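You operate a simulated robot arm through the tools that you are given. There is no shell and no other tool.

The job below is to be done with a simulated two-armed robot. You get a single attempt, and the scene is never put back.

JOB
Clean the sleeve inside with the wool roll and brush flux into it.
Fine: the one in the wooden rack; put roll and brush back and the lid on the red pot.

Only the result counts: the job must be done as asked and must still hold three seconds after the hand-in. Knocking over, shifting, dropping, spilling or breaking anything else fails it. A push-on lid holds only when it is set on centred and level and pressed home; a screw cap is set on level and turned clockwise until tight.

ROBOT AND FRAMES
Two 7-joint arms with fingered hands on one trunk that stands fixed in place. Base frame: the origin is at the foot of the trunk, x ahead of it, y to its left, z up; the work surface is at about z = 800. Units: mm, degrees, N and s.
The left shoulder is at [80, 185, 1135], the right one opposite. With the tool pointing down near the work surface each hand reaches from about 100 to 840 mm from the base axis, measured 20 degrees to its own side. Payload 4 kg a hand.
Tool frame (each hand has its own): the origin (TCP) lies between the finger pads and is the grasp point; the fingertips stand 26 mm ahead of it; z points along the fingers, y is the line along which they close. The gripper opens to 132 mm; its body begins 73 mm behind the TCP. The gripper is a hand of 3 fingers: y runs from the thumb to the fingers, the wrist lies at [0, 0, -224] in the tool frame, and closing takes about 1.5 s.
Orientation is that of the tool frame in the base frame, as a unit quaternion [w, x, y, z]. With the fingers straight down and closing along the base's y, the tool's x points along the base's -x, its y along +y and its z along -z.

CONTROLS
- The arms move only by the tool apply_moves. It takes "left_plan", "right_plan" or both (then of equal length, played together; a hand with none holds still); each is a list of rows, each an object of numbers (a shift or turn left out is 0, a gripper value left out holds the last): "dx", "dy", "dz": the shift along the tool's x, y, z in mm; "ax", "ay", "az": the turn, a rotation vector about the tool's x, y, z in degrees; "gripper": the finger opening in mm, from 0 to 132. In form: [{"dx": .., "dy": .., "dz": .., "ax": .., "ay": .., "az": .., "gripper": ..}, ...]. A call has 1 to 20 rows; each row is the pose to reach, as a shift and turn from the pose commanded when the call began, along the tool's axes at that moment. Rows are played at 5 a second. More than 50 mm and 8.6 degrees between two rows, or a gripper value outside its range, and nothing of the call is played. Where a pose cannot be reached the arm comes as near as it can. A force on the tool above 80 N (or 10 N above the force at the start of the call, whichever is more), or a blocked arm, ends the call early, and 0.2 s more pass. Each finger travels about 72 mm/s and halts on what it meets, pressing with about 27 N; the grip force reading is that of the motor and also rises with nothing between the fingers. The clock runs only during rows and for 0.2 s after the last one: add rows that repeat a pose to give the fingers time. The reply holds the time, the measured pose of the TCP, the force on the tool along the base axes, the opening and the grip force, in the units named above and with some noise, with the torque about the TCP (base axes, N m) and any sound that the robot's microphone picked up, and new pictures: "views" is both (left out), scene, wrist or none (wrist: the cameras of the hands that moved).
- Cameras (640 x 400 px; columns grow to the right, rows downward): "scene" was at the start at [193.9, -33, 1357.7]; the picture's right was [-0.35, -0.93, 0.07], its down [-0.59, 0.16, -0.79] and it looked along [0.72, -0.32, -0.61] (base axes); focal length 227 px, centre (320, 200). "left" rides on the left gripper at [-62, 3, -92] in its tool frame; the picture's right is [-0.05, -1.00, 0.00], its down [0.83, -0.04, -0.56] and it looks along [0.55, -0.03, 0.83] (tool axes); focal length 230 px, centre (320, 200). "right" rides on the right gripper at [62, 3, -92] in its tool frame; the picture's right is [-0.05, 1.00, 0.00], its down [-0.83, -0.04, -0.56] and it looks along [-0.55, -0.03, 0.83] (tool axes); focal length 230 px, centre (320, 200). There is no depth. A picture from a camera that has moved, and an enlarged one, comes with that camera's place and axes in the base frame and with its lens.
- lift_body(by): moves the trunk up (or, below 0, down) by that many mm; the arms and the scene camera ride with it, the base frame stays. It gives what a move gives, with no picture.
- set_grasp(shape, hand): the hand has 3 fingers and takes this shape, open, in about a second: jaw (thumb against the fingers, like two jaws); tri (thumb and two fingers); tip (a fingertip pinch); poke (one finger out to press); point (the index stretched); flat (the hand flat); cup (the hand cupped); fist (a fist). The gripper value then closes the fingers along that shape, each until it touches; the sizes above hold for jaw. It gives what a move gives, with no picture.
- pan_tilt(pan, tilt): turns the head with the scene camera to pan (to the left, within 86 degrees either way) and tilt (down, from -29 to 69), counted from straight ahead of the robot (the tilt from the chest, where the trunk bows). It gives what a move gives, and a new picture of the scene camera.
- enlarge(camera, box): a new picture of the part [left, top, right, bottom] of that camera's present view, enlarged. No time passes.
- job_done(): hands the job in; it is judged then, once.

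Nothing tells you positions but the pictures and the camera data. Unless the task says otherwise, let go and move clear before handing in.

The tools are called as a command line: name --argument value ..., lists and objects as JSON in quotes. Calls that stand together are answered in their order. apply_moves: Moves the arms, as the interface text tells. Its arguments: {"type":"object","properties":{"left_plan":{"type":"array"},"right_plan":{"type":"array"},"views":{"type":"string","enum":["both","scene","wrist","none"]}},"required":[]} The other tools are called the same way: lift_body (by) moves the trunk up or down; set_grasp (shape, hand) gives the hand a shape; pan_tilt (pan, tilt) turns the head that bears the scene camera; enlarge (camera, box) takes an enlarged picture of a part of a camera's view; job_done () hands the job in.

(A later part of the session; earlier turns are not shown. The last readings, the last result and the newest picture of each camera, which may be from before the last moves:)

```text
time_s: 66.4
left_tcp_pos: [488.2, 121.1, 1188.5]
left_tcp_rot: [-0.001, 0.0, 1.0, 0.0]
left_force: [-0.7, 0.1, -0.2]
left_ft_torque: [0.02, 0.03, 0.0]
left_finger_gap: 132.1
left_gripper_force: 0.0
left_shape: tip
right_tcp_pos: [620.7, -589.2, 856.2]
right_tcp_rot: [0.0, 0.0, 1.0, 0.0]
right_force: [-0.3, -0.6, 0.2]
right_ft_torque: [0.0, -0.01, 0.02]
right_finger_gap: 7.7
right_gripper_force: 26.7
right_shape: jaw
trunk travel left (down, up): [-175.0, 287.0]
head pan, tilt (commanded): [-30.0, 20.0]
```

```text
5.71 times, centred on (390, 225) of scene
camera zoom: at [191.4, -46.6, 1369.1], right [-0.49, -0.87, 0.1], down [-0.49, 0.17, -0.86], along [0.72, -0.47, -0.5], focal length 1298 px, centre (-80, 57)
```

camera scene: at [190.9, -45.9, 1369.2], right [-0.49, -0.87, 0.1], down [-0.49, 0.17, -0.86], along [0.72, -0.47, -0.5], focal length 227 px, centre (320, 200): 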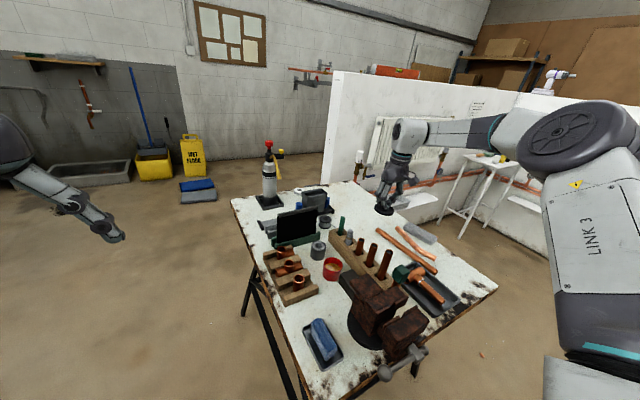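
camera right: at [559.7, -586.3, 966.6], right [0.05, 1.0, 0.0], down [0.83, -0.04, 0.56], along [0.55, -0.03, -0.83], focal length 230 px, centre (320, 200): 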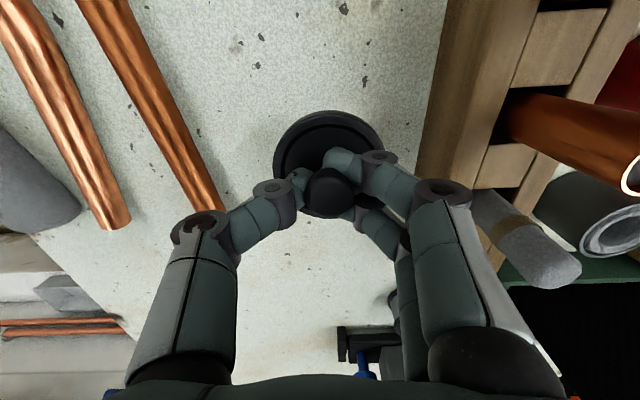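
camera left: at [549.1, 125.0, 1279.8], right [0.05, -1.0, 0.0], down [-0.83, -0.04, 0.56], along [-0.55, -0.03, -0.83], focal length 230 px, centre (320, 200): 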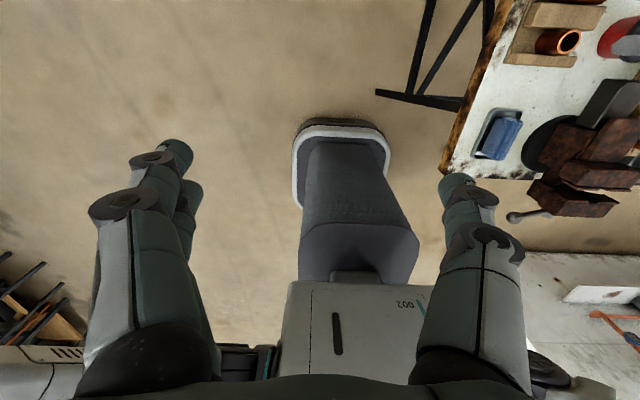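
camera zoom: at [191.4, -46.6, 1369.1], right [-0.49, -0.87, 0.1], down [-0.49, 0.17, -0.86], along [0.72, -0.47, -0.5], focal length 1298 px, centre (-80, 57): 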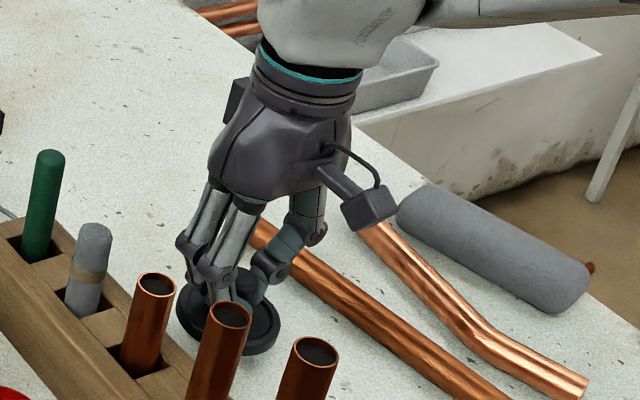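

apply_moves --right_plan '[{"dz": 3}, {"dz": 5}, {"dz": 5}]' --views "none"

enlarge --camera "right" --box '[240, 80, 400, 260]'

```text
time_s: 67.2
left_tcp_pos: [488.8, 123.1, 1187.9]
left_tcp_rot: [0.0, 0.0, 1.0, 0.0]
left_force: [-0.7, -0.2, 0.0]
left_ft_torque: [0.01, -0.02, 0.01]
left_finger_gap: 131.9
left_gripper_force: 0.0
left_shape: tip
right_tcp_pos: [620.0, -590.2, 851.4]
right_tcp_rot: [0.001, 0.001, 1.0, 0.0]
right_force: [-0.4, 0.3, -0.3]
right_ft_torque: [0.0, -0.03, -0.03]
right_finger_gap: 7.7
right_gripper_force: 27.0
right_shape: jaw
trunk travel left (down, up): [-175.0, 287.0]
head pan, tilt (commanded): [-30.0, 20.0]
```

```text
2.22 times, centred on (320, 170) of right
camera zoom: at [558.3, -586.7, 942.5], right [0.05, 1.0, 0.0], down [0.83, -0.04, 0.56], along [0.55, -0.03, -0.83], focal length 511 px, centre (320, 267)
```

zoom: 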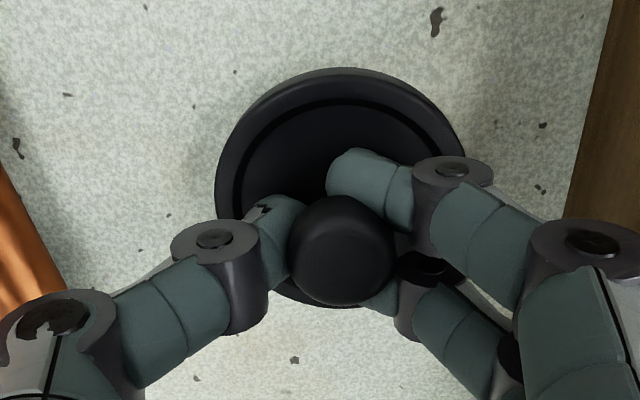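

apply_moves --right_plan '[{"dz": 3}, {"dz": 6}, {"dz": 8}, {"dz": 8}]' --views "none"

```text
time_s: 68.2
left_tcp_pos: [488.1, 122.0, 1188.3]
left_tcp_rot: [0.001, 0.0, 1.0, 0.0]
left_force: [-0.2, 0.2, 0.7]
left_ft_torque: [-0.01, 0.04, -0.02]
left_finger_gap: 131.9
left_gripper_force: 0.0
left_shape: tip
right_tcp_pos: [620.5, -589.8, 842.6]
right_tcp_rot: [0.0, 0.0, 1.0, 0.0]
right_force: [0.3, -1.1, -0.8]
right_ft_torque: [-0.01, 0.04, -0.03]
right_finger_gap: 7.3
right_gripper_force: 27.0
right_shape: jaw
trunk travel left (down, up): [-175.0, 287.0]
head pan, tilt (commanded): [-30.0, 20.0]
```

apply_moves --right_plan '[{"dz": 1.5}, {"dz": 3}, {"dz": 3}]' --views "none"

enlarge --camera "scene" --box '[360, 200, 410, 260]'

```text
time_s: 69.0
left_tcp_pos: [488.4, 121.2, 1187.1]
left_tcp_rot: [0.0, 0.0, 1.0, 0.0]
left_force: [-0.4, -0.1, -0.5]
left_ft_torque: [-0.01, 0.01, -0.01]
left_finger_gap: 131.9
left_gripper_force: 0.0
left_shape: tip
right_tcp_pos: [620.0, -589.1, 839.9]
right_tcp_rot: [0.0, 0.0, 1.0, 0.0]
right_force: [0.5, -0.3, 0.1]
right_ft_torque: [0.0, 0.0, 0.0]
right_finger_gap: 7.6
right_gripper_force: 26.9
right_shape: jaw
trunk travel left (down, up): [-175.0, 287.0]
head pan, tilt (commanded): [-30.0, 20.0]
```

```text
6.67 times, centred on (385, 230) of scene
camera zoom: at [191.4, -46.6, 1369.1], right [-0.49, -0.87, 0.1], down [-0.49, 0.17, -0.86], along [0.72, -0.47, -0.5], focal length 1515 px, centre (-113, 0)
```

zoom: 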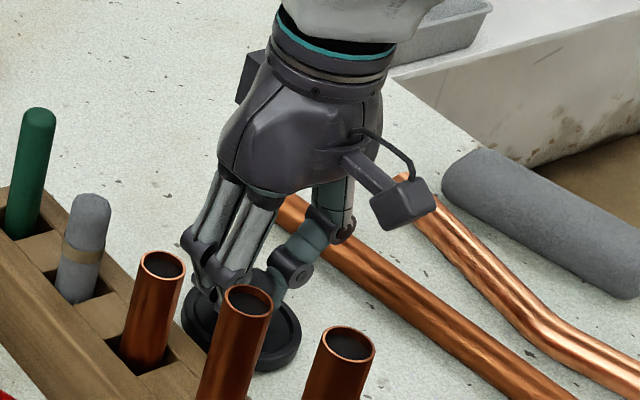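

apply_moves --right_plan '[{"dz": 1.5}, {"dz": 3}, {"dz": 3}]' --views "none"

```text
time_s: 69.8
left_tcp_pos: [488.4, 121.5, 1187.3]
left_tcp_rot: [-0.001, 0.0, 1.0, 0.0]
left_force: [0.3, -1.0, -0.6]
left_ft_torque: [0.0, -0.01, -0.02]
left_finger_gap: 131.8
left_gripper_force: 0.0
left_shape: tip
right_tcp_pos: [618.6, -590.6, 838.2]
right_tcp_rot: [0.001, 0.001, 1.0, 0.001]
right_force: [-0.3, -0.6, 0.3]
right_ft_torque: [0.01, 0.01, 0.03]
right_finger_gap: 7.8
right_gripper_force: 27.0
right_shape: jaw
trunk travel left (down, up): [-175.0, 287.0]
head pan, tilt (commanded): [-30.0, 20.0]
```

apply_moves --right_plan '[{"dz": 1}, {"dz": 2.5}, {"dz": 2.5}]' --views "none"

enlarge --camera "right" --box '[240, 80, 400, 260]'

```text
time_s: 70.6
left_tcp_pos: [486.8, 121.8, 1187.9]
left_tcp_rot: [0.0, -0.001, 1.0, 0.0]
left_force: [0.1, -1.1, 0.0]
left_ft_torque: [0.02, 0.0, -0.02]
left_finger_gap: 131.6
left_gripper_force: 0.1
left_shape: tip
right_tcp_pos: [620.1, -589.6, 835.3]
right_tcp_rot: [0.0, 0.001, 1.0, 0.0]
right_force: [-0.4, 0.0, 3.9]
right_ft_torque: [-0.11, 0.07, -0.02]
right_finger_gap: 7.8
right_gripper_force: 27.4
right_shape: jaw
trunk travel left (down, up): [-175.0, 287.0]
head pan, tilt (commanded): [-30.0, 20.0]
```

```text
2.22 times, centred on (320, 170) of right
camera zoom: at [557.9, -587.0, 927.0], right [0.05, 1.0, 0.0], down [0.83, -0.04, 0.56], along [0.56, -0.03, -0.83], focal length 511 px, centre (320, 267)
```

zoom: 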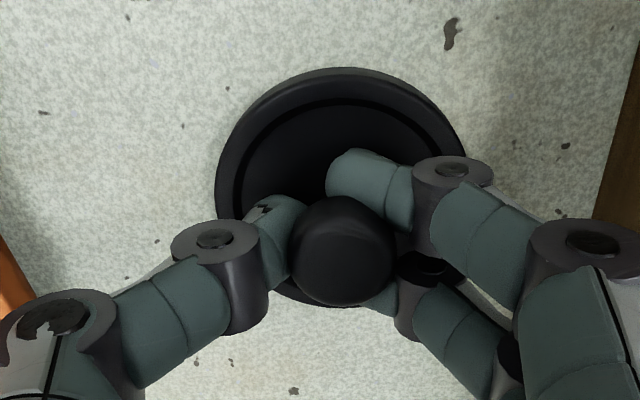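

Contact at 4 N: the lid rests on the bench. I'll release it and rise.

apply_moves --right_plan '[{"gripper": 12}, {"gripper": 20}, {"gripper": 35}, {"gripper": 50}, {"gripper": 65}, {"gripper": 65}, {"gripper": 65, "dz": -15}, {"gripper": 65, "dz": -50}, {"gripper": 65, "dz": -100}, {"gripper": 65, "dz": -140}, {"gripper": 65, "dz": -140}]' --views "both"

enlarge --camera "right" --box '[250, 80, 390, 200]'

enlarge --camera "scene" --box '[350, 200, 410, 260]'

```text
time_s: 73.0
left_tcp_pos: [489.9, 121.4, 1187.1]
left_tcp_rot: [0.0, 0.0, 1.0, 0.0]
left_force: [-0.2, -0.7, 0.4]
left_ft_torque: [0.01, 0.03, -0.01]
left_finger_gap: 132.0
left_gripper_force: 0.1
left_shape: tip
right_tcp_pos: [621.0, -592.1, 975.7]
right_tcp_rot: [0.0, 0.001, 1.0, 0.0]
right_force: [-0.4, 0.2, 0.2]
right_ft_torque: [-0.02, -0.01, 0.03]
right_finger_gap: 64.2
right_gripper_force: 0.0
right_shape: jaw
trunk travel left (down, up): [-175.0, 287.0]
head pan, tilt (commanded): [-30.0, 20.0]
camera scene: at [191.9, -46.9, 1368.9], right [-0.49, -0.87, 0.1], down [-0.49, 0.17, -0.86], along [0.72, -0.47, -0.51], focal length 227 px, centre (320, 200)
camera right: at [558.6, -588.3, 1066.7], right [0.05, 1.0, 0.0], down [0.83, -0.04, 0.55], along [0.55, -0.03, -0.83], focal length 230 px, centre (320, 200)
```

scene: 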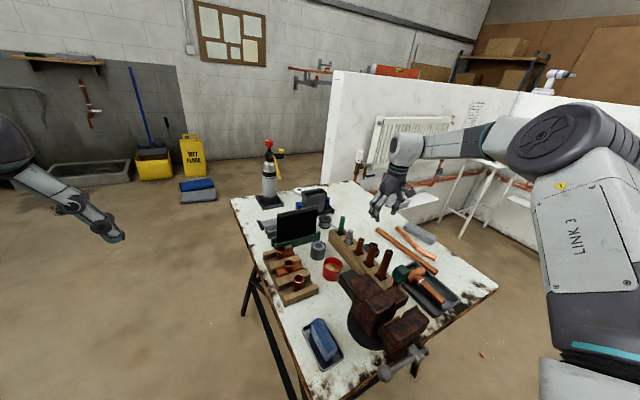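
right: 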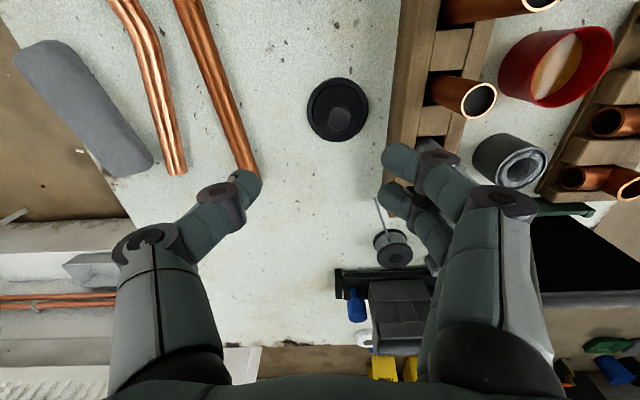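

```text
3.33 times, centred on (320, 140) of right
camera zoom: at [558.6, -588.3, 1066.7], right [0.05, 1.0, 0.0], down [0.83, -0.04, 0.55], along [0.55, -0.03, -0.83], focal length 767 px, centre (320, 400)
```

zoom: 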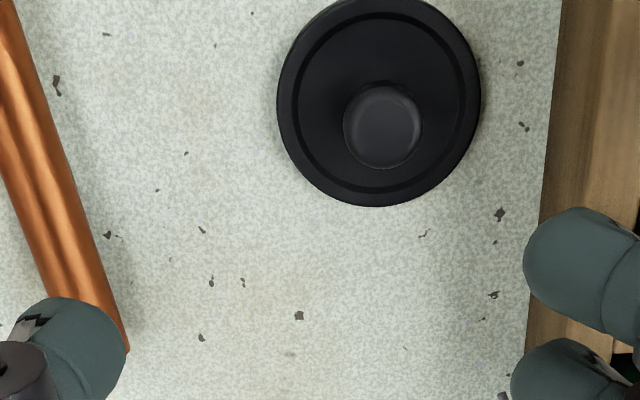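

```text
6.67 times, centred on (380, 230) of scene
camera zoom: at [191.9, -46.9, 1368.9], right [-0.49, -0.87, 0.1], down [-0.49, 0.17, -0.86], along [0.72, -0.47, -0.51], focal length 1515 px, centre (-80, 0)
```

zoom: 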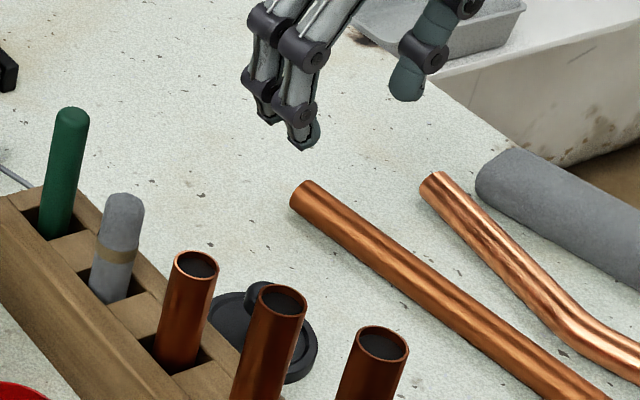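

The lid is lying upright on the bench at about [618, −572]. Before grasping the thin brush, I'll test on the free left hand how the "tip" and "tri" shapes close.

apply_moves --left_plan '[{"gripper": 100}, {"gripper": 60}, {"gripper": 30}, {"gripper": 16}, {"gripper": 16}, {"gripper": 16}, {"gripper": 16}, {"gripper": 16}]' --views "wrist"

set_grasp --shape "tri" --hand "left"

apply_moves --left_plan '[{"gripper": 100}, {"gripper": 60}, {"gripper": 30}, {"gripper": 16}, {"gripper": 16}, {"gripper": 16}, {"gripper": 16}, {"gripper": 16}]' --views "wrist"

set_grasp --shape "jaw" --hand "left"

apply_moves --left_plan '[{"gripper": 100}, {"gripper": 60}, {"gripper": 30}, {"gripper": 16}, {"gripper": 16}, {"gripper": 16}, {"gripper": 16}, {"gripper": 16}]' --views "wrist"

```text
time_s: 74.8
left_tcp_pos: [488.8, 121.8, 1188.0]
left_tcp_rot: [0.0, 0.0, 1.0, 0.0]
left_force: [-0.4, 0.1, 0.5]
left_ft_torque: [-0.01, 0.0, 0.03]
left_finger_gap: 16.4
left_gripper_force: 0.1
left_shape: tip
right_tcp_pos: [621.8, -590.2, 976.0]
right_tcp_rot: [0.0, 0.0, 1.0, 0.0]
right_force: [0.1, 0.2, -0.2]
right_ft_torque: [0.0, 0.0, -0.02]
right_finger_gap: 64.3
right_gripper_force: 0.0
right_shape: jaw
trunk travel left (down, up): [-175.0, 287.0]
head pan, tilt (commanded): [-30.0, 20.0]
camera left: at [549.0, 125.4, 1280.0], right [0.05, -1.0, 0.0], down [-0.83, -0.04, 0.56], along [-0.55, -0.03, -0.83], focal length 230 px, centre (320, 200)
```

left: 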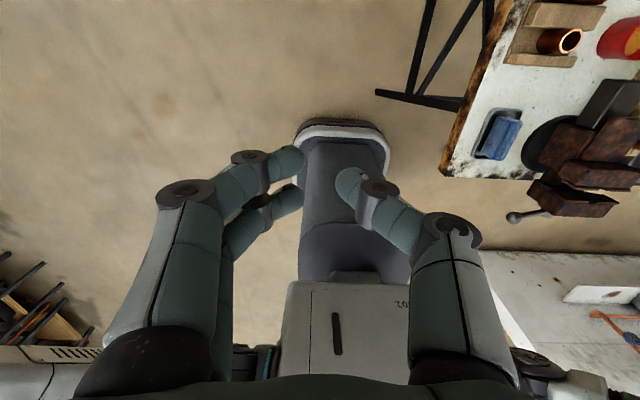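

```text
time_s: 75.7
left_tcp_pos: [488.0, 121.9, 1187.1]
left_tcp_rot: [0.0, 0.0, 1.0, 0.0]
left_force: [0.6, -0.9, -0.5]
left_ft_torque: [0.03, 0.01, 0.0]
left_finger_gap: 132.1
left_gripper_force: 0.0
left_shape: tri
right_tcp_pos: [620.4, -591.3, 973.6]
right_tcp_rot: [0.0, 0.001, 1.0, 0.0]
right_force: [-1.0, -0.2, -0.3]
right_ft_torque: [0.0, 0.01, 0.0]
right_finger_gap: 64.1
right_gripper_force: 0.1
right_shape: jaw
trunk travel left (down, up): [-175.0, 287.0]
head pan, tilt (commanded): [-30.0, 20.0]
```

```text
time_s: 77.5
left_tcp_pos: [488.3, 120.6, 1188.2]
left_tcp_rot: [0.0, 0.0, 1.0, 0.0]
left_force: [-0.4, -0.3, -0.6]
left_ft_torque: [-0.04, 0.0, 0.03]
left_finger_gap: 16.4
left_gripper_force: 0.1
left_shape: tri
right_tcp_pos: [620.5, -590.9, 974.9]
right_tcp_rot: [0.0, 0.001, 1.0, -0.001]
right_force: [1.1, 1.0, 0.3]
right_ft_torque: [0.02, 0.01, 0.0]
right_finger_gap: 64.2
right_gripper_force: 0.0
right_shape: jaw
trunk travel left (down, up): [-175.0, 287.0]
head pan, tilt (commanded): [-30.0, 20.0]
camera left: at [549.0, 125.4, 1280.0], right [0.05, -1.0, 0.0], down [-0.83, -0.04, 0.56], along [-0.55, -0.03, -0.83], focal length 230 px, centre (320, 200)
```

left: 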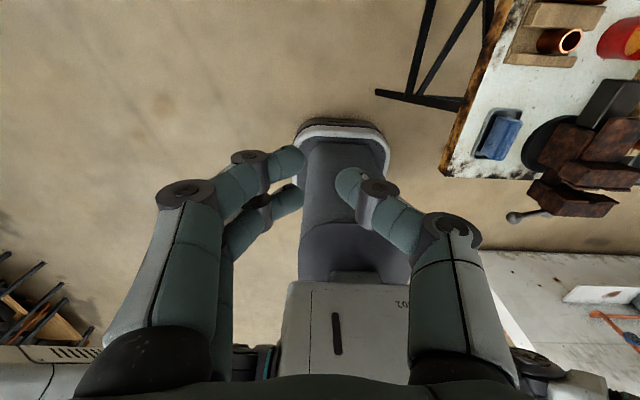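

```text
time_s: 78.4
left_tcp_pos: [489.1, 122.1, 1188.2]
left_tcp_rot: [0.0, 0.0, 1.0, 0.0]
left_force: [-0.2, 1.0, -1.1]
left_ft_torque: [-0.01, 0.01, 0.01]
left_finger_gap: 131.9
left_gripper_force: 0.0
left_shape: jaw
right_tcp_pos: [621.3, -591.3, 975.4]
right_tcp_rot: [0.001, 0.001, 1.0, 0.0]
right_force: [-0.6, -0.5, 0.4]
right_ft_torque: [0.01, 0.0, -0.04]
right_finger_gap: 64.7
right_gripper_force: 0.1
right_shape: jaw
trunk travel left (down, up): [-175.0, 287.0]
head pan, tilt (commanded): [-30.0, 20.0]
```

```text
time_s: 80.2
left_tcp_pos: [488.0, 121.3, 1188.1]
left_tcp_rot: [0.0, 0.0, 1.0, 0.0]
left_force: [-0.2, 0.4, -0.2]
left_ft_torque: [-0.01, 0.02, -0.03]
left_finger_gap: 16.2
left_gripper_force: 0.1
left_shape: jaw
right_tcp_pos: [621.0, -591.9, 975.0]
right_tcp_rot: [0.0, 0.001, 1.0, 0.0]
right_force: [-0.2, -0.2, -0.8]
right_ft_torque: [0.01, -0.02, 0.01]
right_finger_gap: 64.2
right_gripper_force: 0.0
right_shape: jaw
trunk travel left (down, up): [-175.0, 287.0]
head pan, tilt (commanded): [-30.0, 20.0]
camera left: at [549.0, 125.4, 1280.0], right [0.05, -1.0, 0.0], down [-0.83, -0.04, 0.56], along [-0.55, -0.03, -0.83], focal length 230 px, centre (320, 200)
```

left: 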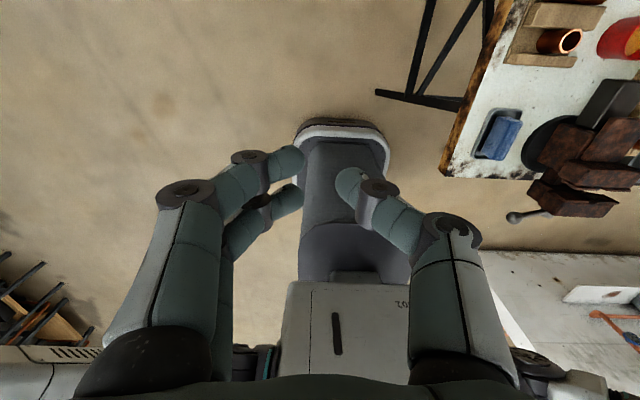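

All three shapes close the same way on this hand, so I'll use "jaw". Now I'll move above the green-handled brush and measure its position.

apply_moves --right_plan '[{"dz": -20}, {"dx": -20, "dy": 25, "dz": -20}, {"dx": -41, "dy": 51, "dz": -20}, {"dx": -62, "dy": 77, "dz": -20}, {"dx": -83, "dy": 103, "dz": -20}, {"dx": -83, "dy": 103, "dz": -20}]' --left_plan '[{"gripper": 132}, {"gripper": 132}, {"gripper": 132}, {"gripper": 132}, {"gripper": 132}, {"gripper": 132}]' --views "wrist"

enlarge --camera "right" --box '[270, 80, 370, 220]'

enlarge --camera "scene" --box '[320, 180, 380, 250]'

```text
time_s: 81.6
left_tcp_pos: [488.3, 120.6, 1189.4]
left_tcp_rot: [0.001, 0.001, 1.0, 0.0]
left_force: [0.3, 0.2, 0.9]
left_ft_torque: [-0.03, 0.0, 0.0]
left_finger_gap: 131.7
left_gripper_force: 0.0
left_shape: jaw
right_tcp_pos: [703.3, -486.6, 994.0]
right_tcp_rot: [0.0, 0.0, 1.0, 0.001]
right_force: [0.1, -0.4, 0.7]
right_ft_torque: [0.02, 0.01, 0.03]
right_finger_gap: 64.4
right_gripper_force: 0.1
right_shape: jaw
trunk travel left (down, up): [-175.0, 287.0]
head pan, tilt (commanded): [-30.0, 20.0]
camera right: at [640.4, -483.9, 1085.5], right [0.05, 1.0, 0.0], down [0.83, -0.04, 0.56], along [0.56, -0.03, -0.83], focal length 230 px, centre (320, 200)
camera left: at [548.3, 125.1, 1280.5], right [0.05, -1.0, 0.0], down [-0.83, -0.04, 0.55], along [-0.55, -0.03, -0.83], focal length 230 px, centre (320, 200)
```

right: 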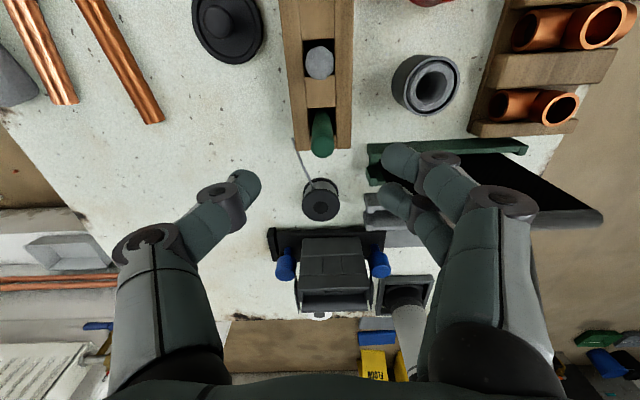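
left: 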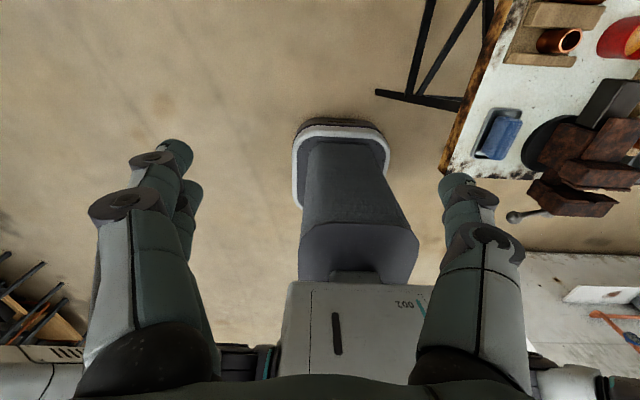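

```text
2.86 times, centred on (320, 150) of right
camera zoom: at [640.4, -483.9, 1085.5], right [0.05, 1.0, 0.0], down [0.83, -0.04, 0.56], along [0.56, -0.03, -0.83], focal length 657 px, centre (320, 343)
```

zoom: 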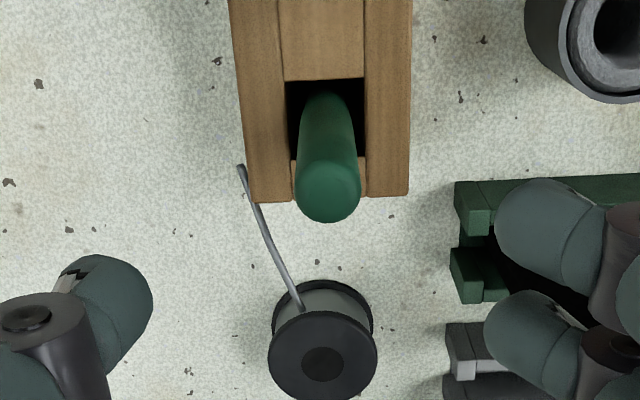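

```text
5.71 times, centred on (350, 215) of scene
camera zoom: at [190.6, -46.9, 1369.2], right [-0.49, -0.87, 0.1], down [-0.49, 0.17, -0.86], along [0.72, -0.47, -0.5], focal length 1298 px, centre (149, 114)
```

zoom: 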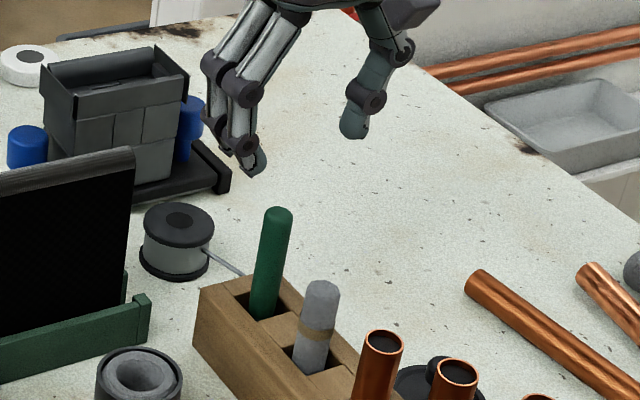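

The brush handle is about 18 mm thick at ≈[709, −486]. I'll lower around its upper part and close.

apply_moves --right_plan '[{"dx": -3, "dy": -1}, {"dx": -5.3, "dy": -1.7}, {"dx": -5.3, "dy": -1.7, "dz": 30}, {"dx": -5.3, "dy": -1.7, "dz": 60}, {"dx": -5.3, "dy": -1.7, "dz": 85}, {"dx": -5.3, "dy": -1.7, "dz": 99}, {"dx": -5.3, "dy": -1.7, "dz": 99}]' --views "wrist"

enlarge --camera "right" --box '[240, 100, 400, 260]'

enlarge --camera "scene" --box '[320, 180, 380, 250]'

```text
time_s: 83.2
left_tcp_pos: [488.6, 120.9, 1187.3]
left_tcp_rot: [0.0, 0.001, 1.0, 0.0]
left_force: [-0.1, 0.3, 0.2]
left_ft_torque: [-0.03, -0.02, -0.02]
left_finger_gap: 131.8
left_gripper_force: 0.0
left_shape: jaw
right_tcp_pos: [708.4, -488.8, 896.5]
right_tcp_rot: [0.001, 0.002, 1.0, 0.0]
right_force: [0.3, -0.2, -0.5]
right_ft_torque: [0.0, 0.02, 0.03]
right_finger_gap: 64.1
right_gripper_force: 0.0
right_shape: jaw
trunk travel left (down, up): [-175.0, 287.0]
head pan, tilt (commanded): [-30.0, 20.0]
camera right: at [645.9, -485.4, 987.4], right [0.05, 1.0, 0.0], down [0.83, -0.04, 0.56], along [0.55, -0.03, -0.83], focal length 230 px, centre (320, 200)
```

right: 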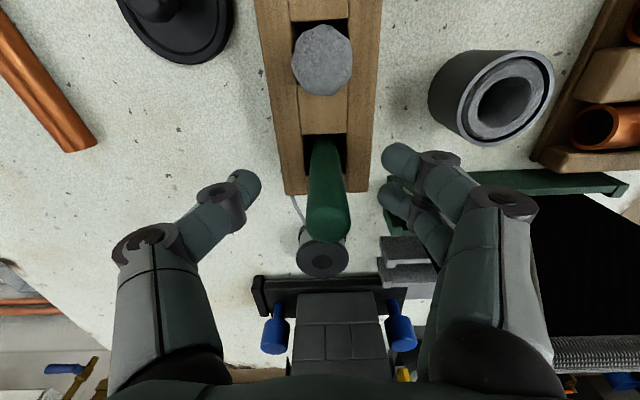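

```text
2.50 times, centred on (320, 180) of right
camera zoom: at [645.9, -485.4, 987.4], right [0.05, 1.0, 0.0], down [0.83, -0.04, 0.56], along [0.55, -0.03, -0.83], focal length 575 px, centre (320, 250)
```

zoom: 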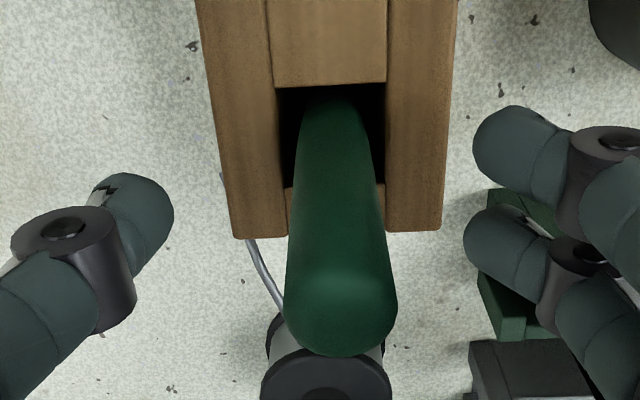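

```text
5.71 times, centred on (350, 215) of scene
camera zoom: at [191.2, -46.4, 1369.1], right [-0.49, -0.87, 0.1], down [-0.49, 0.17, -0.86], along [0.72, -0.47, -0.5], focal length 1298 px, centre (149, 114)
```

zoom: 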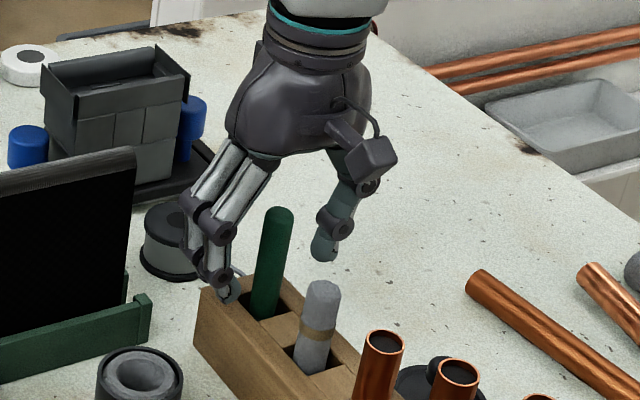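

apply_moves --right_plan '[{"gripper": 50}, {"gripper": 40}, {"gripper": 30}, {"gripper": 20}, {"gripper": 10}, {"gripper": 3}, {"gripper": 3}, {"gripper": 3}]' --views "wrist"

enlarge --camera "right" --box '[240, 100, 400, 260]'

enlarge --camera "scene" --box '[320, 180, 380, 250]'

```text
time_s: 85.0
left_tcp_pos: [487.9, 121.7, 1188.3]
left_tcp_rot: [0.0, 0.0, 1.0, 0.0]
left_force: [0.0, -0.2, 0.3]
left_ft_torque: [0.02, 0.0, 0.0]
left_finger_gap: 131.9
left_gripper_force: 0.0
left_shape: jaw
right_tcp_pos: [709.1, -489.6, 895.5]
right_tcp_rot: [0.0, 0.0, 1.0, -0.001]
right_force: [-0.3, 0.2, 0.4]
right_ft_torque: [0.04, -0.02, -0.01]
right_finger_gap: 3.4
right_gripper_force: 27.1
right_shape: jaw
trunk travel left (down, up): [-175.0, 287.0]
head pan, tilt (commanded): [-30.0, 20.0]
camera right: at [646.1, -485.5, 987.3], right [0.05, 1.0, 0.0], down [0.83, -0.04, 0.56], along [0.55, -0.03, -0.83], focal length 230 px, centre (320, 200)
```

right: 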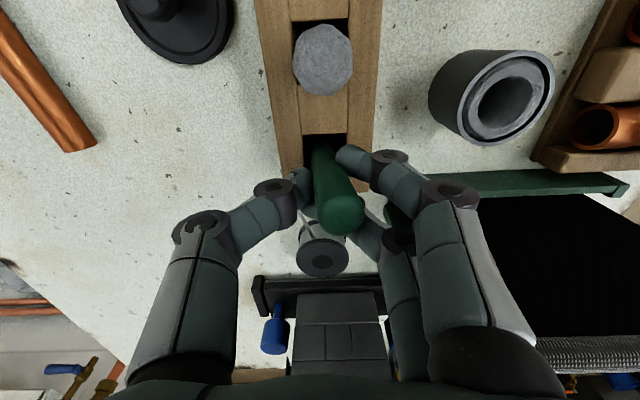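

```text
2.50 times, centred on (320, 180) of right
camera zoom: at [646.1, -485.5, 987.3], right [0.05, 1.0, 0.0], down [0.83, -0.04, 0.56], along [0.55, -0.03, -0.83], focal length 575 px, centre (320, 250)
```

zoom: 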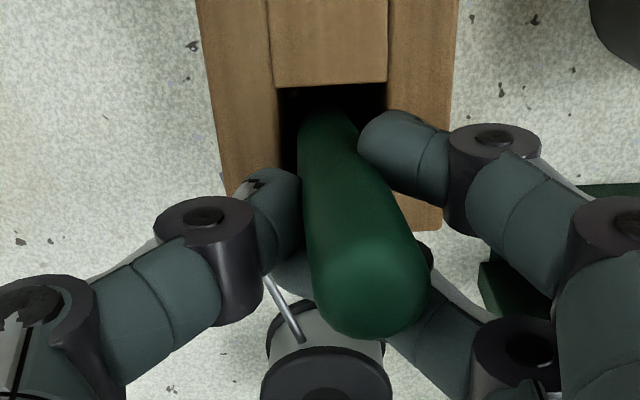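

```text
5.71 times, centred on (350, 215) of scene
camera zoom: at [191.5, -46.6, 1369.0], right [-0.49, -0.87, 0.1], down [-0.49, 0.17, -0.86], along [0.72, -0.47, -0.5], focal length 1298 px, centre (149, 114)
```

zoom: 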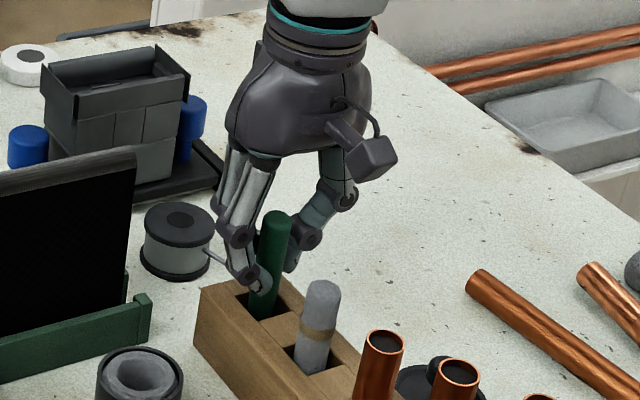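

The handle tipped about 5 mm toward +y, so it needs a slightly larger offset. I'll reopen, shift −3.5 mm in y and re-close.

apply_moves --right_plan '[{"gripper": 30}, {"gripper": 50}, {"gripper": 50}, {"dy": -3.5, "gripper": 50}, {"dy": -3.5, "gripper": 50}, {"dy": -3.5, "gripper": 40}, {"dy": -3.5, "gripper": 30}, {"dy": -3.5, "gripper": 20}, {"dy": -3.5, "gripper": 10}, {"dy": -3.5, "gripper": 1}, {"dy": -3.5, "gripper": 1}, {"dy": -3.5, "gripper": 1}]' --views "wrist"

enlarge --camera "right" --box '[240, 100, 400, 260]'

enlarge --camera "scene" --box '[330, 190, 370, 240]'

```text
time_s: 87.6
left_tcp_pos: [488.5, 122.1, 1187.6]
left_tcp_rot: [0.0, 0.0, 1.0, 0.0]
left_force: [0.1, 0.2, 0.2]
left_ft_torque: [0.0, -0.02, 0.01]
left_finger_gap: 131.9
left_gripper_force: 0.0
left_shape: jaw
right_tcp_pos: [708.4, -493.3, 896.1]
right_tcp_rot: [0.0, 0.001, 1.0, 0.0]
right_force: [-0.9, -0.2, 0.4]
right_ft_torque: [-0.02, 0.01, 0.0]
right_finger_gap: 7.0
right_gripper_force: 26.7
right_shape: jaw
trunk travel left (down, up): [-175.0, 287.0]
head pan, tilt (commanded): [-30.0, 20.0]
camera right: at [646.2, -488.9, 987.4], right [0.05, 1.0, 0.0], down [0.83, -0.04, 0.56], along [0.55, -0.03, -0.83], focal length 230 px, centre (320, 200)
```

right: 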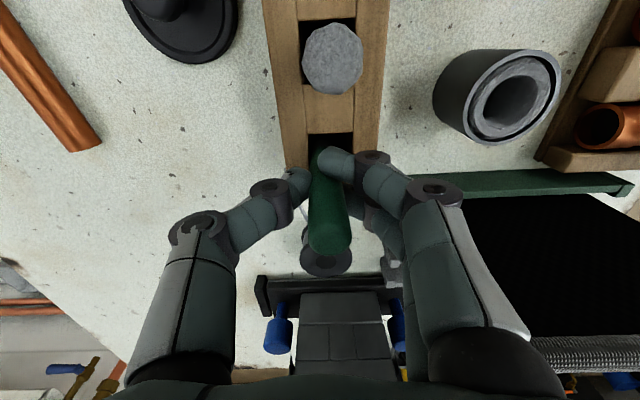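

```text
2.50 times, centred on (320, 180) of right
camera zoom: at [646.2, -488.9, 987.4], right [0.05, 1.0, 0.0], down [0.83, -0.04, 0.56], along [0.55, -0.03, -0.83], focal length 575 px, centre (320, 250)
```

zoom: 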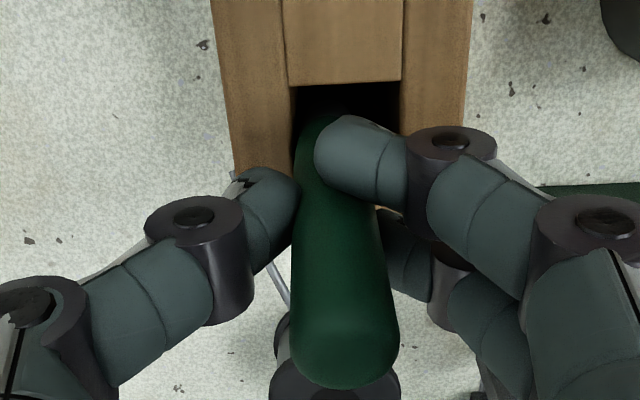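

```text
8.00 times, centred on (350, 215) of scene
camera zoom: at [191.5, -46.6, 1369.0], right [-0.49, -0.87, 0.1], down [-0.49, 0.17, -0.86], along [0.72, -0.47, -0.5], focal length 1818 px, centre (80, 80)
```

zoom: 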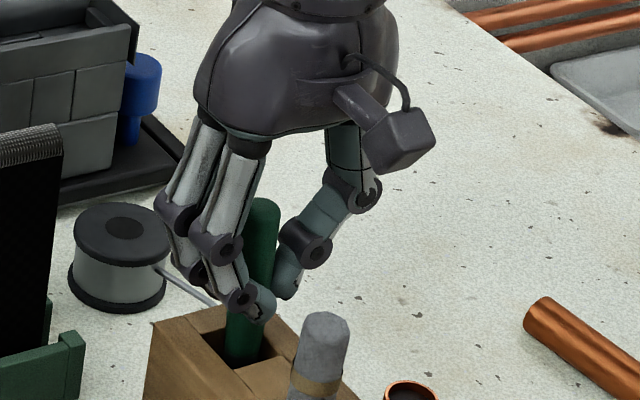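

The brush is now upright in y with a slight forward lean. I'll lift it clear and look at the whole brush and how firmly it's held.

apply_moves --right_plan '[{"dz": -5}, {"dz": -15}, {"dz": -30}, {"dz": -50}, {"dz": -75}, {"dz": -100}, {"dz": -120}, {"dz": -120}]' --views "both"

enlarge --camera "scene" --box '[320, 150, 390, 230]'

enlarge --camera "right" --box '[260, 80, 380, 260]'

```text
time_s: 89.4
left_tcp_pos: [487.8, 121.5, 1187.3]
left_tcp_rot: [0.0, 0.0, 1.0, 0.001]
left_force: [-0.6, 0.3, 0.4]
left_ft_torque: [0.01, 0.02, 0.0]
left_finger_gap: 132.0
left_gripper_force: 0.1
left_shape: jaw
right_tcp_pos: [708.3, -492.7, 1016.7]
right_tcp_rot: [0.001, 0.0, 1.0, 0.0]
right_force: [-0.7, -0.3, 0.2]
right_ft_torque: [0.01, 0.01, -0.01]
right_finger_gap: 7.1
right_gripper_force: 26.7
right_shape: jaw
trunk travel left (down, up): [-175.0, 287.0]
head pan, tilt (commanded): [-30.0, 20.0]
camera scene: at [191.7, -46.7, 1369.0], right [-0.49, -0.87, 0.1], down [-0.49, 0.17, -0.86], along [0.72, -0.47, -0.5], focal length 227 px, centre (320, 200)
camera right: at [646.6, -489.6, 1107.9], right [0.05, 1.0, 0.0], down [0.83, -0.04, 0.55], along [0.55, -0.03, -0.83], focal length 230 px, centre (320, 200)
```

scene: 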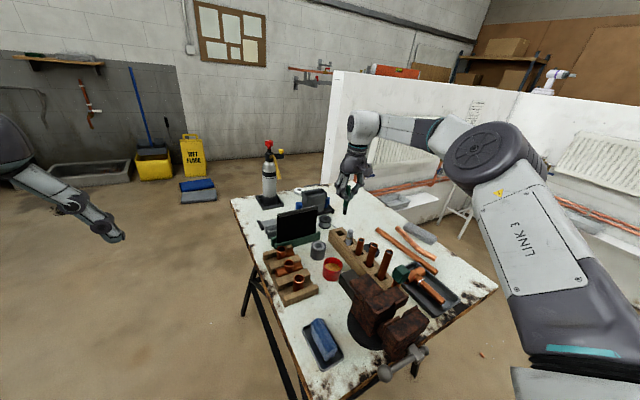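
right: 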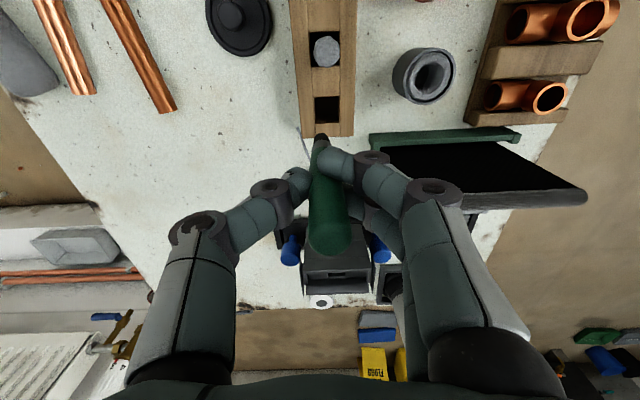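

```text
5.00 times, centred on (355, 190) of scene
camera zoom: at [191.7, -46.7, 1369.0], right [-0.49, -0.87, 0.1], down [-0.49, 0.17, -0.86], along [0.72, -0.47, -0.5], focal length 1136 px, centre (145, 250)
```

zoom: 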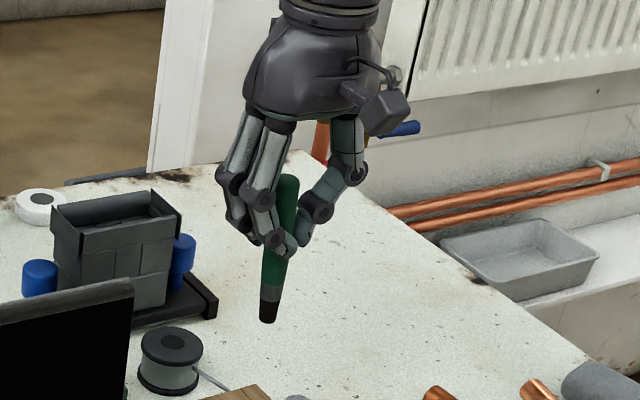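

```text
2.22 times, centred on (320, 170) of right
camera zoom: at [646.6, -489.6, 1107.9], right [0.05, 1.0, 0.0], down [0.83, -0.04, 0.55], along [0.55, -0.03, -0.83], focal length 511 px, centre (320, 267)
```

zoom: 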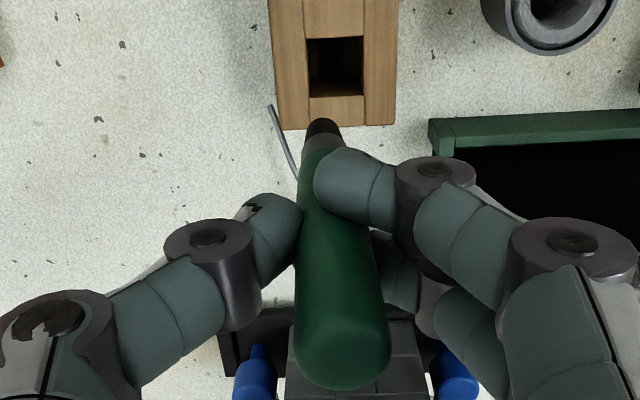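

It is the flux brush: green handle, metal ferrule and dark bristles, with the tip about 84 mm below the TCP. I'll zoom on the tip and on the open pot to plan the dip.

enlarge --camera "right" --box '[295, 120, 345, 170]'

enlarge --camera "scene" --box '[340, 180, 370, 220]'

enlarge --camera "scene" --box '[315, 250, 350, 290]'

```text
8.00 times, centred on (320, 145) of right
camera zoom: at [646.6, -489.6, 1107.9], right [0.05, 1.0, 0.0], down [0.83, -0.04, 0.55], along [0.55, -0.03, -0.83], focal length 1841 px, centre (320, 640)
```

zoom: 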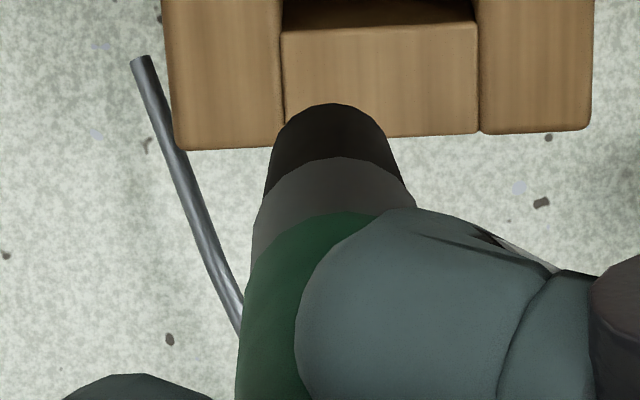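

```text
10.00 times, centred on (355, 200) of scene
camera zoom: at [191.7, -46.7, 1369.0], right [-0.49, -0.87, 0.1], down [-0.49, 0.17, -0.86], along [0.72, -0.47, -0.5], focal length 2272 px, centre (-30, 200)
```

zoom: 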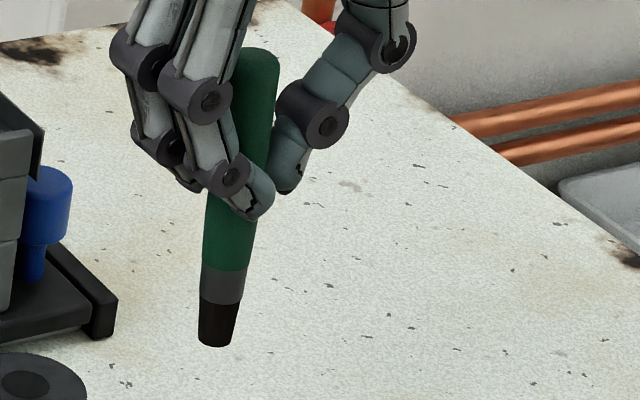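

```text
10.00 times, centred on (332, 270) of scene
camera zoom: at [191.7, -46.7, 1369.0], right [-0.49, -0.87, 0.1], down [-0.49, 0.17, -0.86], along [0.72, -0.47, -0.5], focal length 2272 px, centre (195, -500)
```

zoom: 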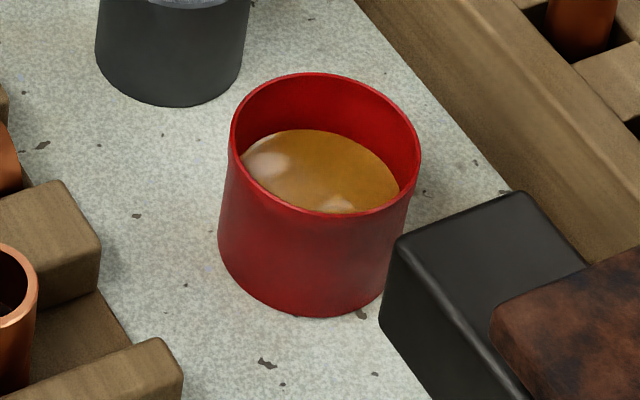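

The bristles are about 10 mm wide with the tip ~85 mm below the TCP; the flux surface is about 12 mm below the pot rim. I'll carry the brush over the pot centre.

apply_moves --right_plan '[{"dx": 30, "dy": 28}, {"dx": 61, "dy": 56}, {"dx": 92, "dy": 84}, {"dx": 122, "dy": 111.6}, {"dx": 122, "dy": 111.6}, {"dx": 122, "dy": 111.6}]' --views "wrist"

enlarge --camera "right" --box '[270, 70, 370, 200]'

enlarge --camera "scene" --box '[310, 210, 360, 290]'

```text
time_s: 90.8
left_tcp_pos: [487.4, 122.5, 1187.1]
left_tcp_rot: [0.001, 0.0, 1.0, 0.0]
left_force: [-0.3, -0.7, -0.3]
left_ft_torque: [0.0, -0.01, -0.01]
left_finger_gap: 132.1
left_gripper_force: 0.1
left_shape: jaw
right_tcp_pos: [586.9, -379.8, 1016.2]
right_tcp_rot: [0.0, 0.0, 1.0, 0.0]
right_force: [0.1, -0.4, 0.4]
right_ft_torque: [-0.02, 0.02, -0.02]
right_finger_gap: 6.7
right_gripper_force: 27.1
right_shape: jaw
trunk travel left (down, up): [-175.0, 287.0]
head pan, tilt (commanded): [-30.0, 20.0]
camera right: at [524.0, -377.3, 1107.9], right [0.05, 1.0, 0.0], down [0.83, -0.04, 0.56], along [0.55, -0.03, -0.83], focal length 230 px, centre (320, 200)
```

right: 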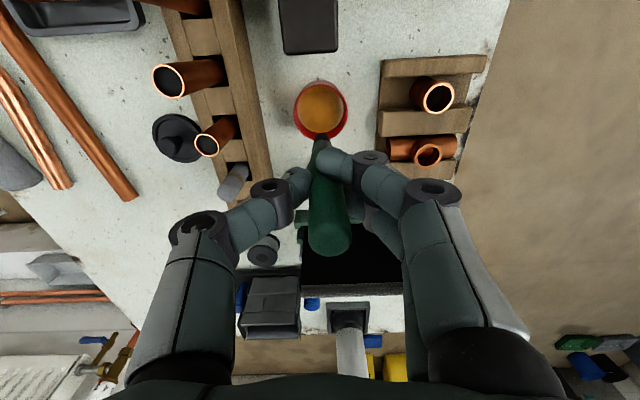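

```text
3.08 times, centred on (320, 135) of right
camera zoom: at [524.0, -377.3, 1107.9], right [0.05, 1.0, 0.0], down [0.83, -0.04, 0.56], along [0.55, -0.03, -0.83], focal length 708 px, centre (320, 400)
```

zoom: 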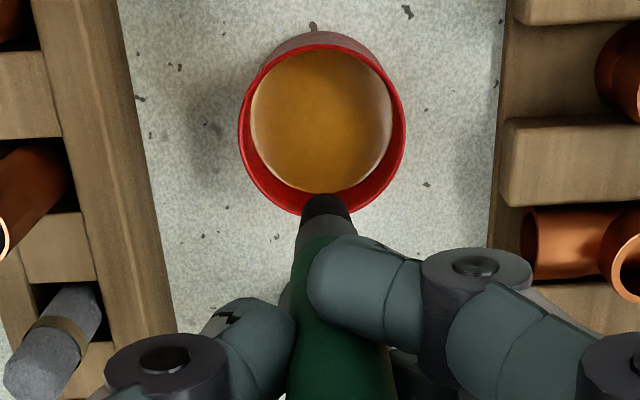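

```text
5.00 times, centred on (335, 250) of scene
camera zoom: at [191.3, -46.4, 1369.1], right [-0.49, -0.87, 0.1], down [-0.49, 0.17, -0.86], along [0.72, -0.47, -0.5], focal length 1136 px, centre (245, -50)
```

zoom: 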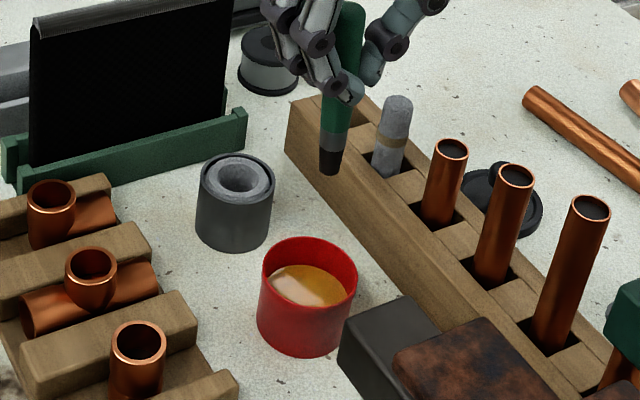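

The tip is centred over the pot. I'll dip the bristles about 10 mm into the flux, swirl gently, then raise slowly and pause above the pot.

apply_moves --right_plan '[{"dz": 35}, {"dz": 70}, {"dz": 88}, {"dz": 98}, {"dz": 105}, {"dz": 110}, {"dz": 110}]' --views "wrist"

enlarge --camera "scene" --box '[315, 240, 355, 290]'

enlarge --camera "right" --box '[270, 70, 370, 200]'

```text
time_s: 92.4
left_tcp_pos: [487.3, 120.9, 1189.0]
left_tcp_rot: [0.002, 0.0, 1.0, 0.0]
left_force: [0.1, -0.1, 0.2]
left_ft_torque: [0.0, 0.01, -0.01]
left_finger_gap: 132.1
left_gripper_force: 0.1
left_shape: jaw
right_tcp_pos: [586.5, -381.9, 907.8]
right_tcp_rot: [0.002, 0.001, 1.0, 0.0]
right_force: [0.2, -0.3, 10.2]
right_ft_torque: [0.03, -0.06, -0.02]
right_finger_gap: 6.7
right_gripper_force: 27.7
right_shape: jaw
trunk travel left (down, up): [-175.0, 287.0]
head pan, tilt (commanded): [-30.0, 20.0]
camera right: at [524.0, -378.3, 998.8], right [0.05, 1.0, 0.0], down [0.83, -0.04, 0.56], along [0.56, -0.03, -0.83], focal length 230 px, centre (320, 200)
```

right: 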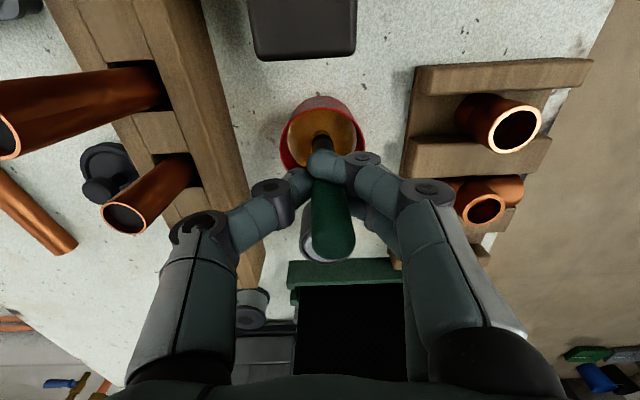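

```text
8.00 times, centred on (335, 265) of scene
camera zoom: at [190.4, -46.0, 1369.4], right [-0.49, -0.87, 0.1], down [-0.49, 0.17, -0.86], along [0.72, -0.47, -0.5], focal length 1818 px, centre (200, -320)
```

zoom: 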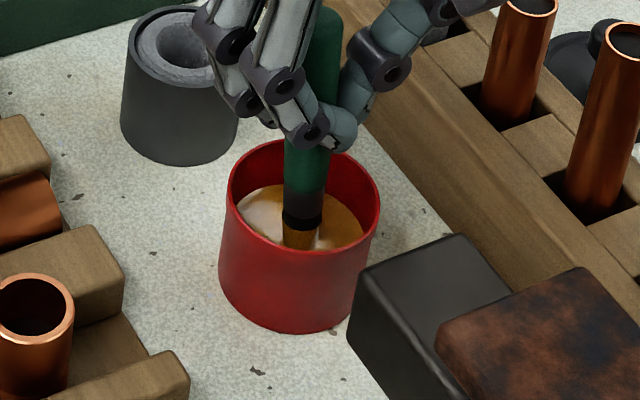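

```text
3.08 times, centred on (320, 135) of right
camera zoom: at [524.0, -378.3, 998.8], right [0.05, 1.0, 0.0], down [0.83, -0.04, 0.56], along [0.56, -0.03, -0.83], focal length 708 px, centre (320, 400)
```

zoom: 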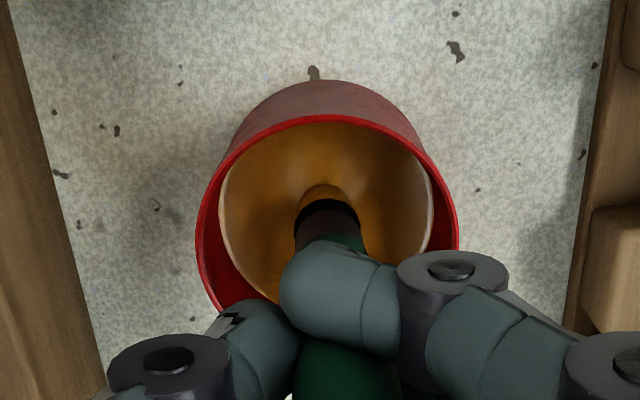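

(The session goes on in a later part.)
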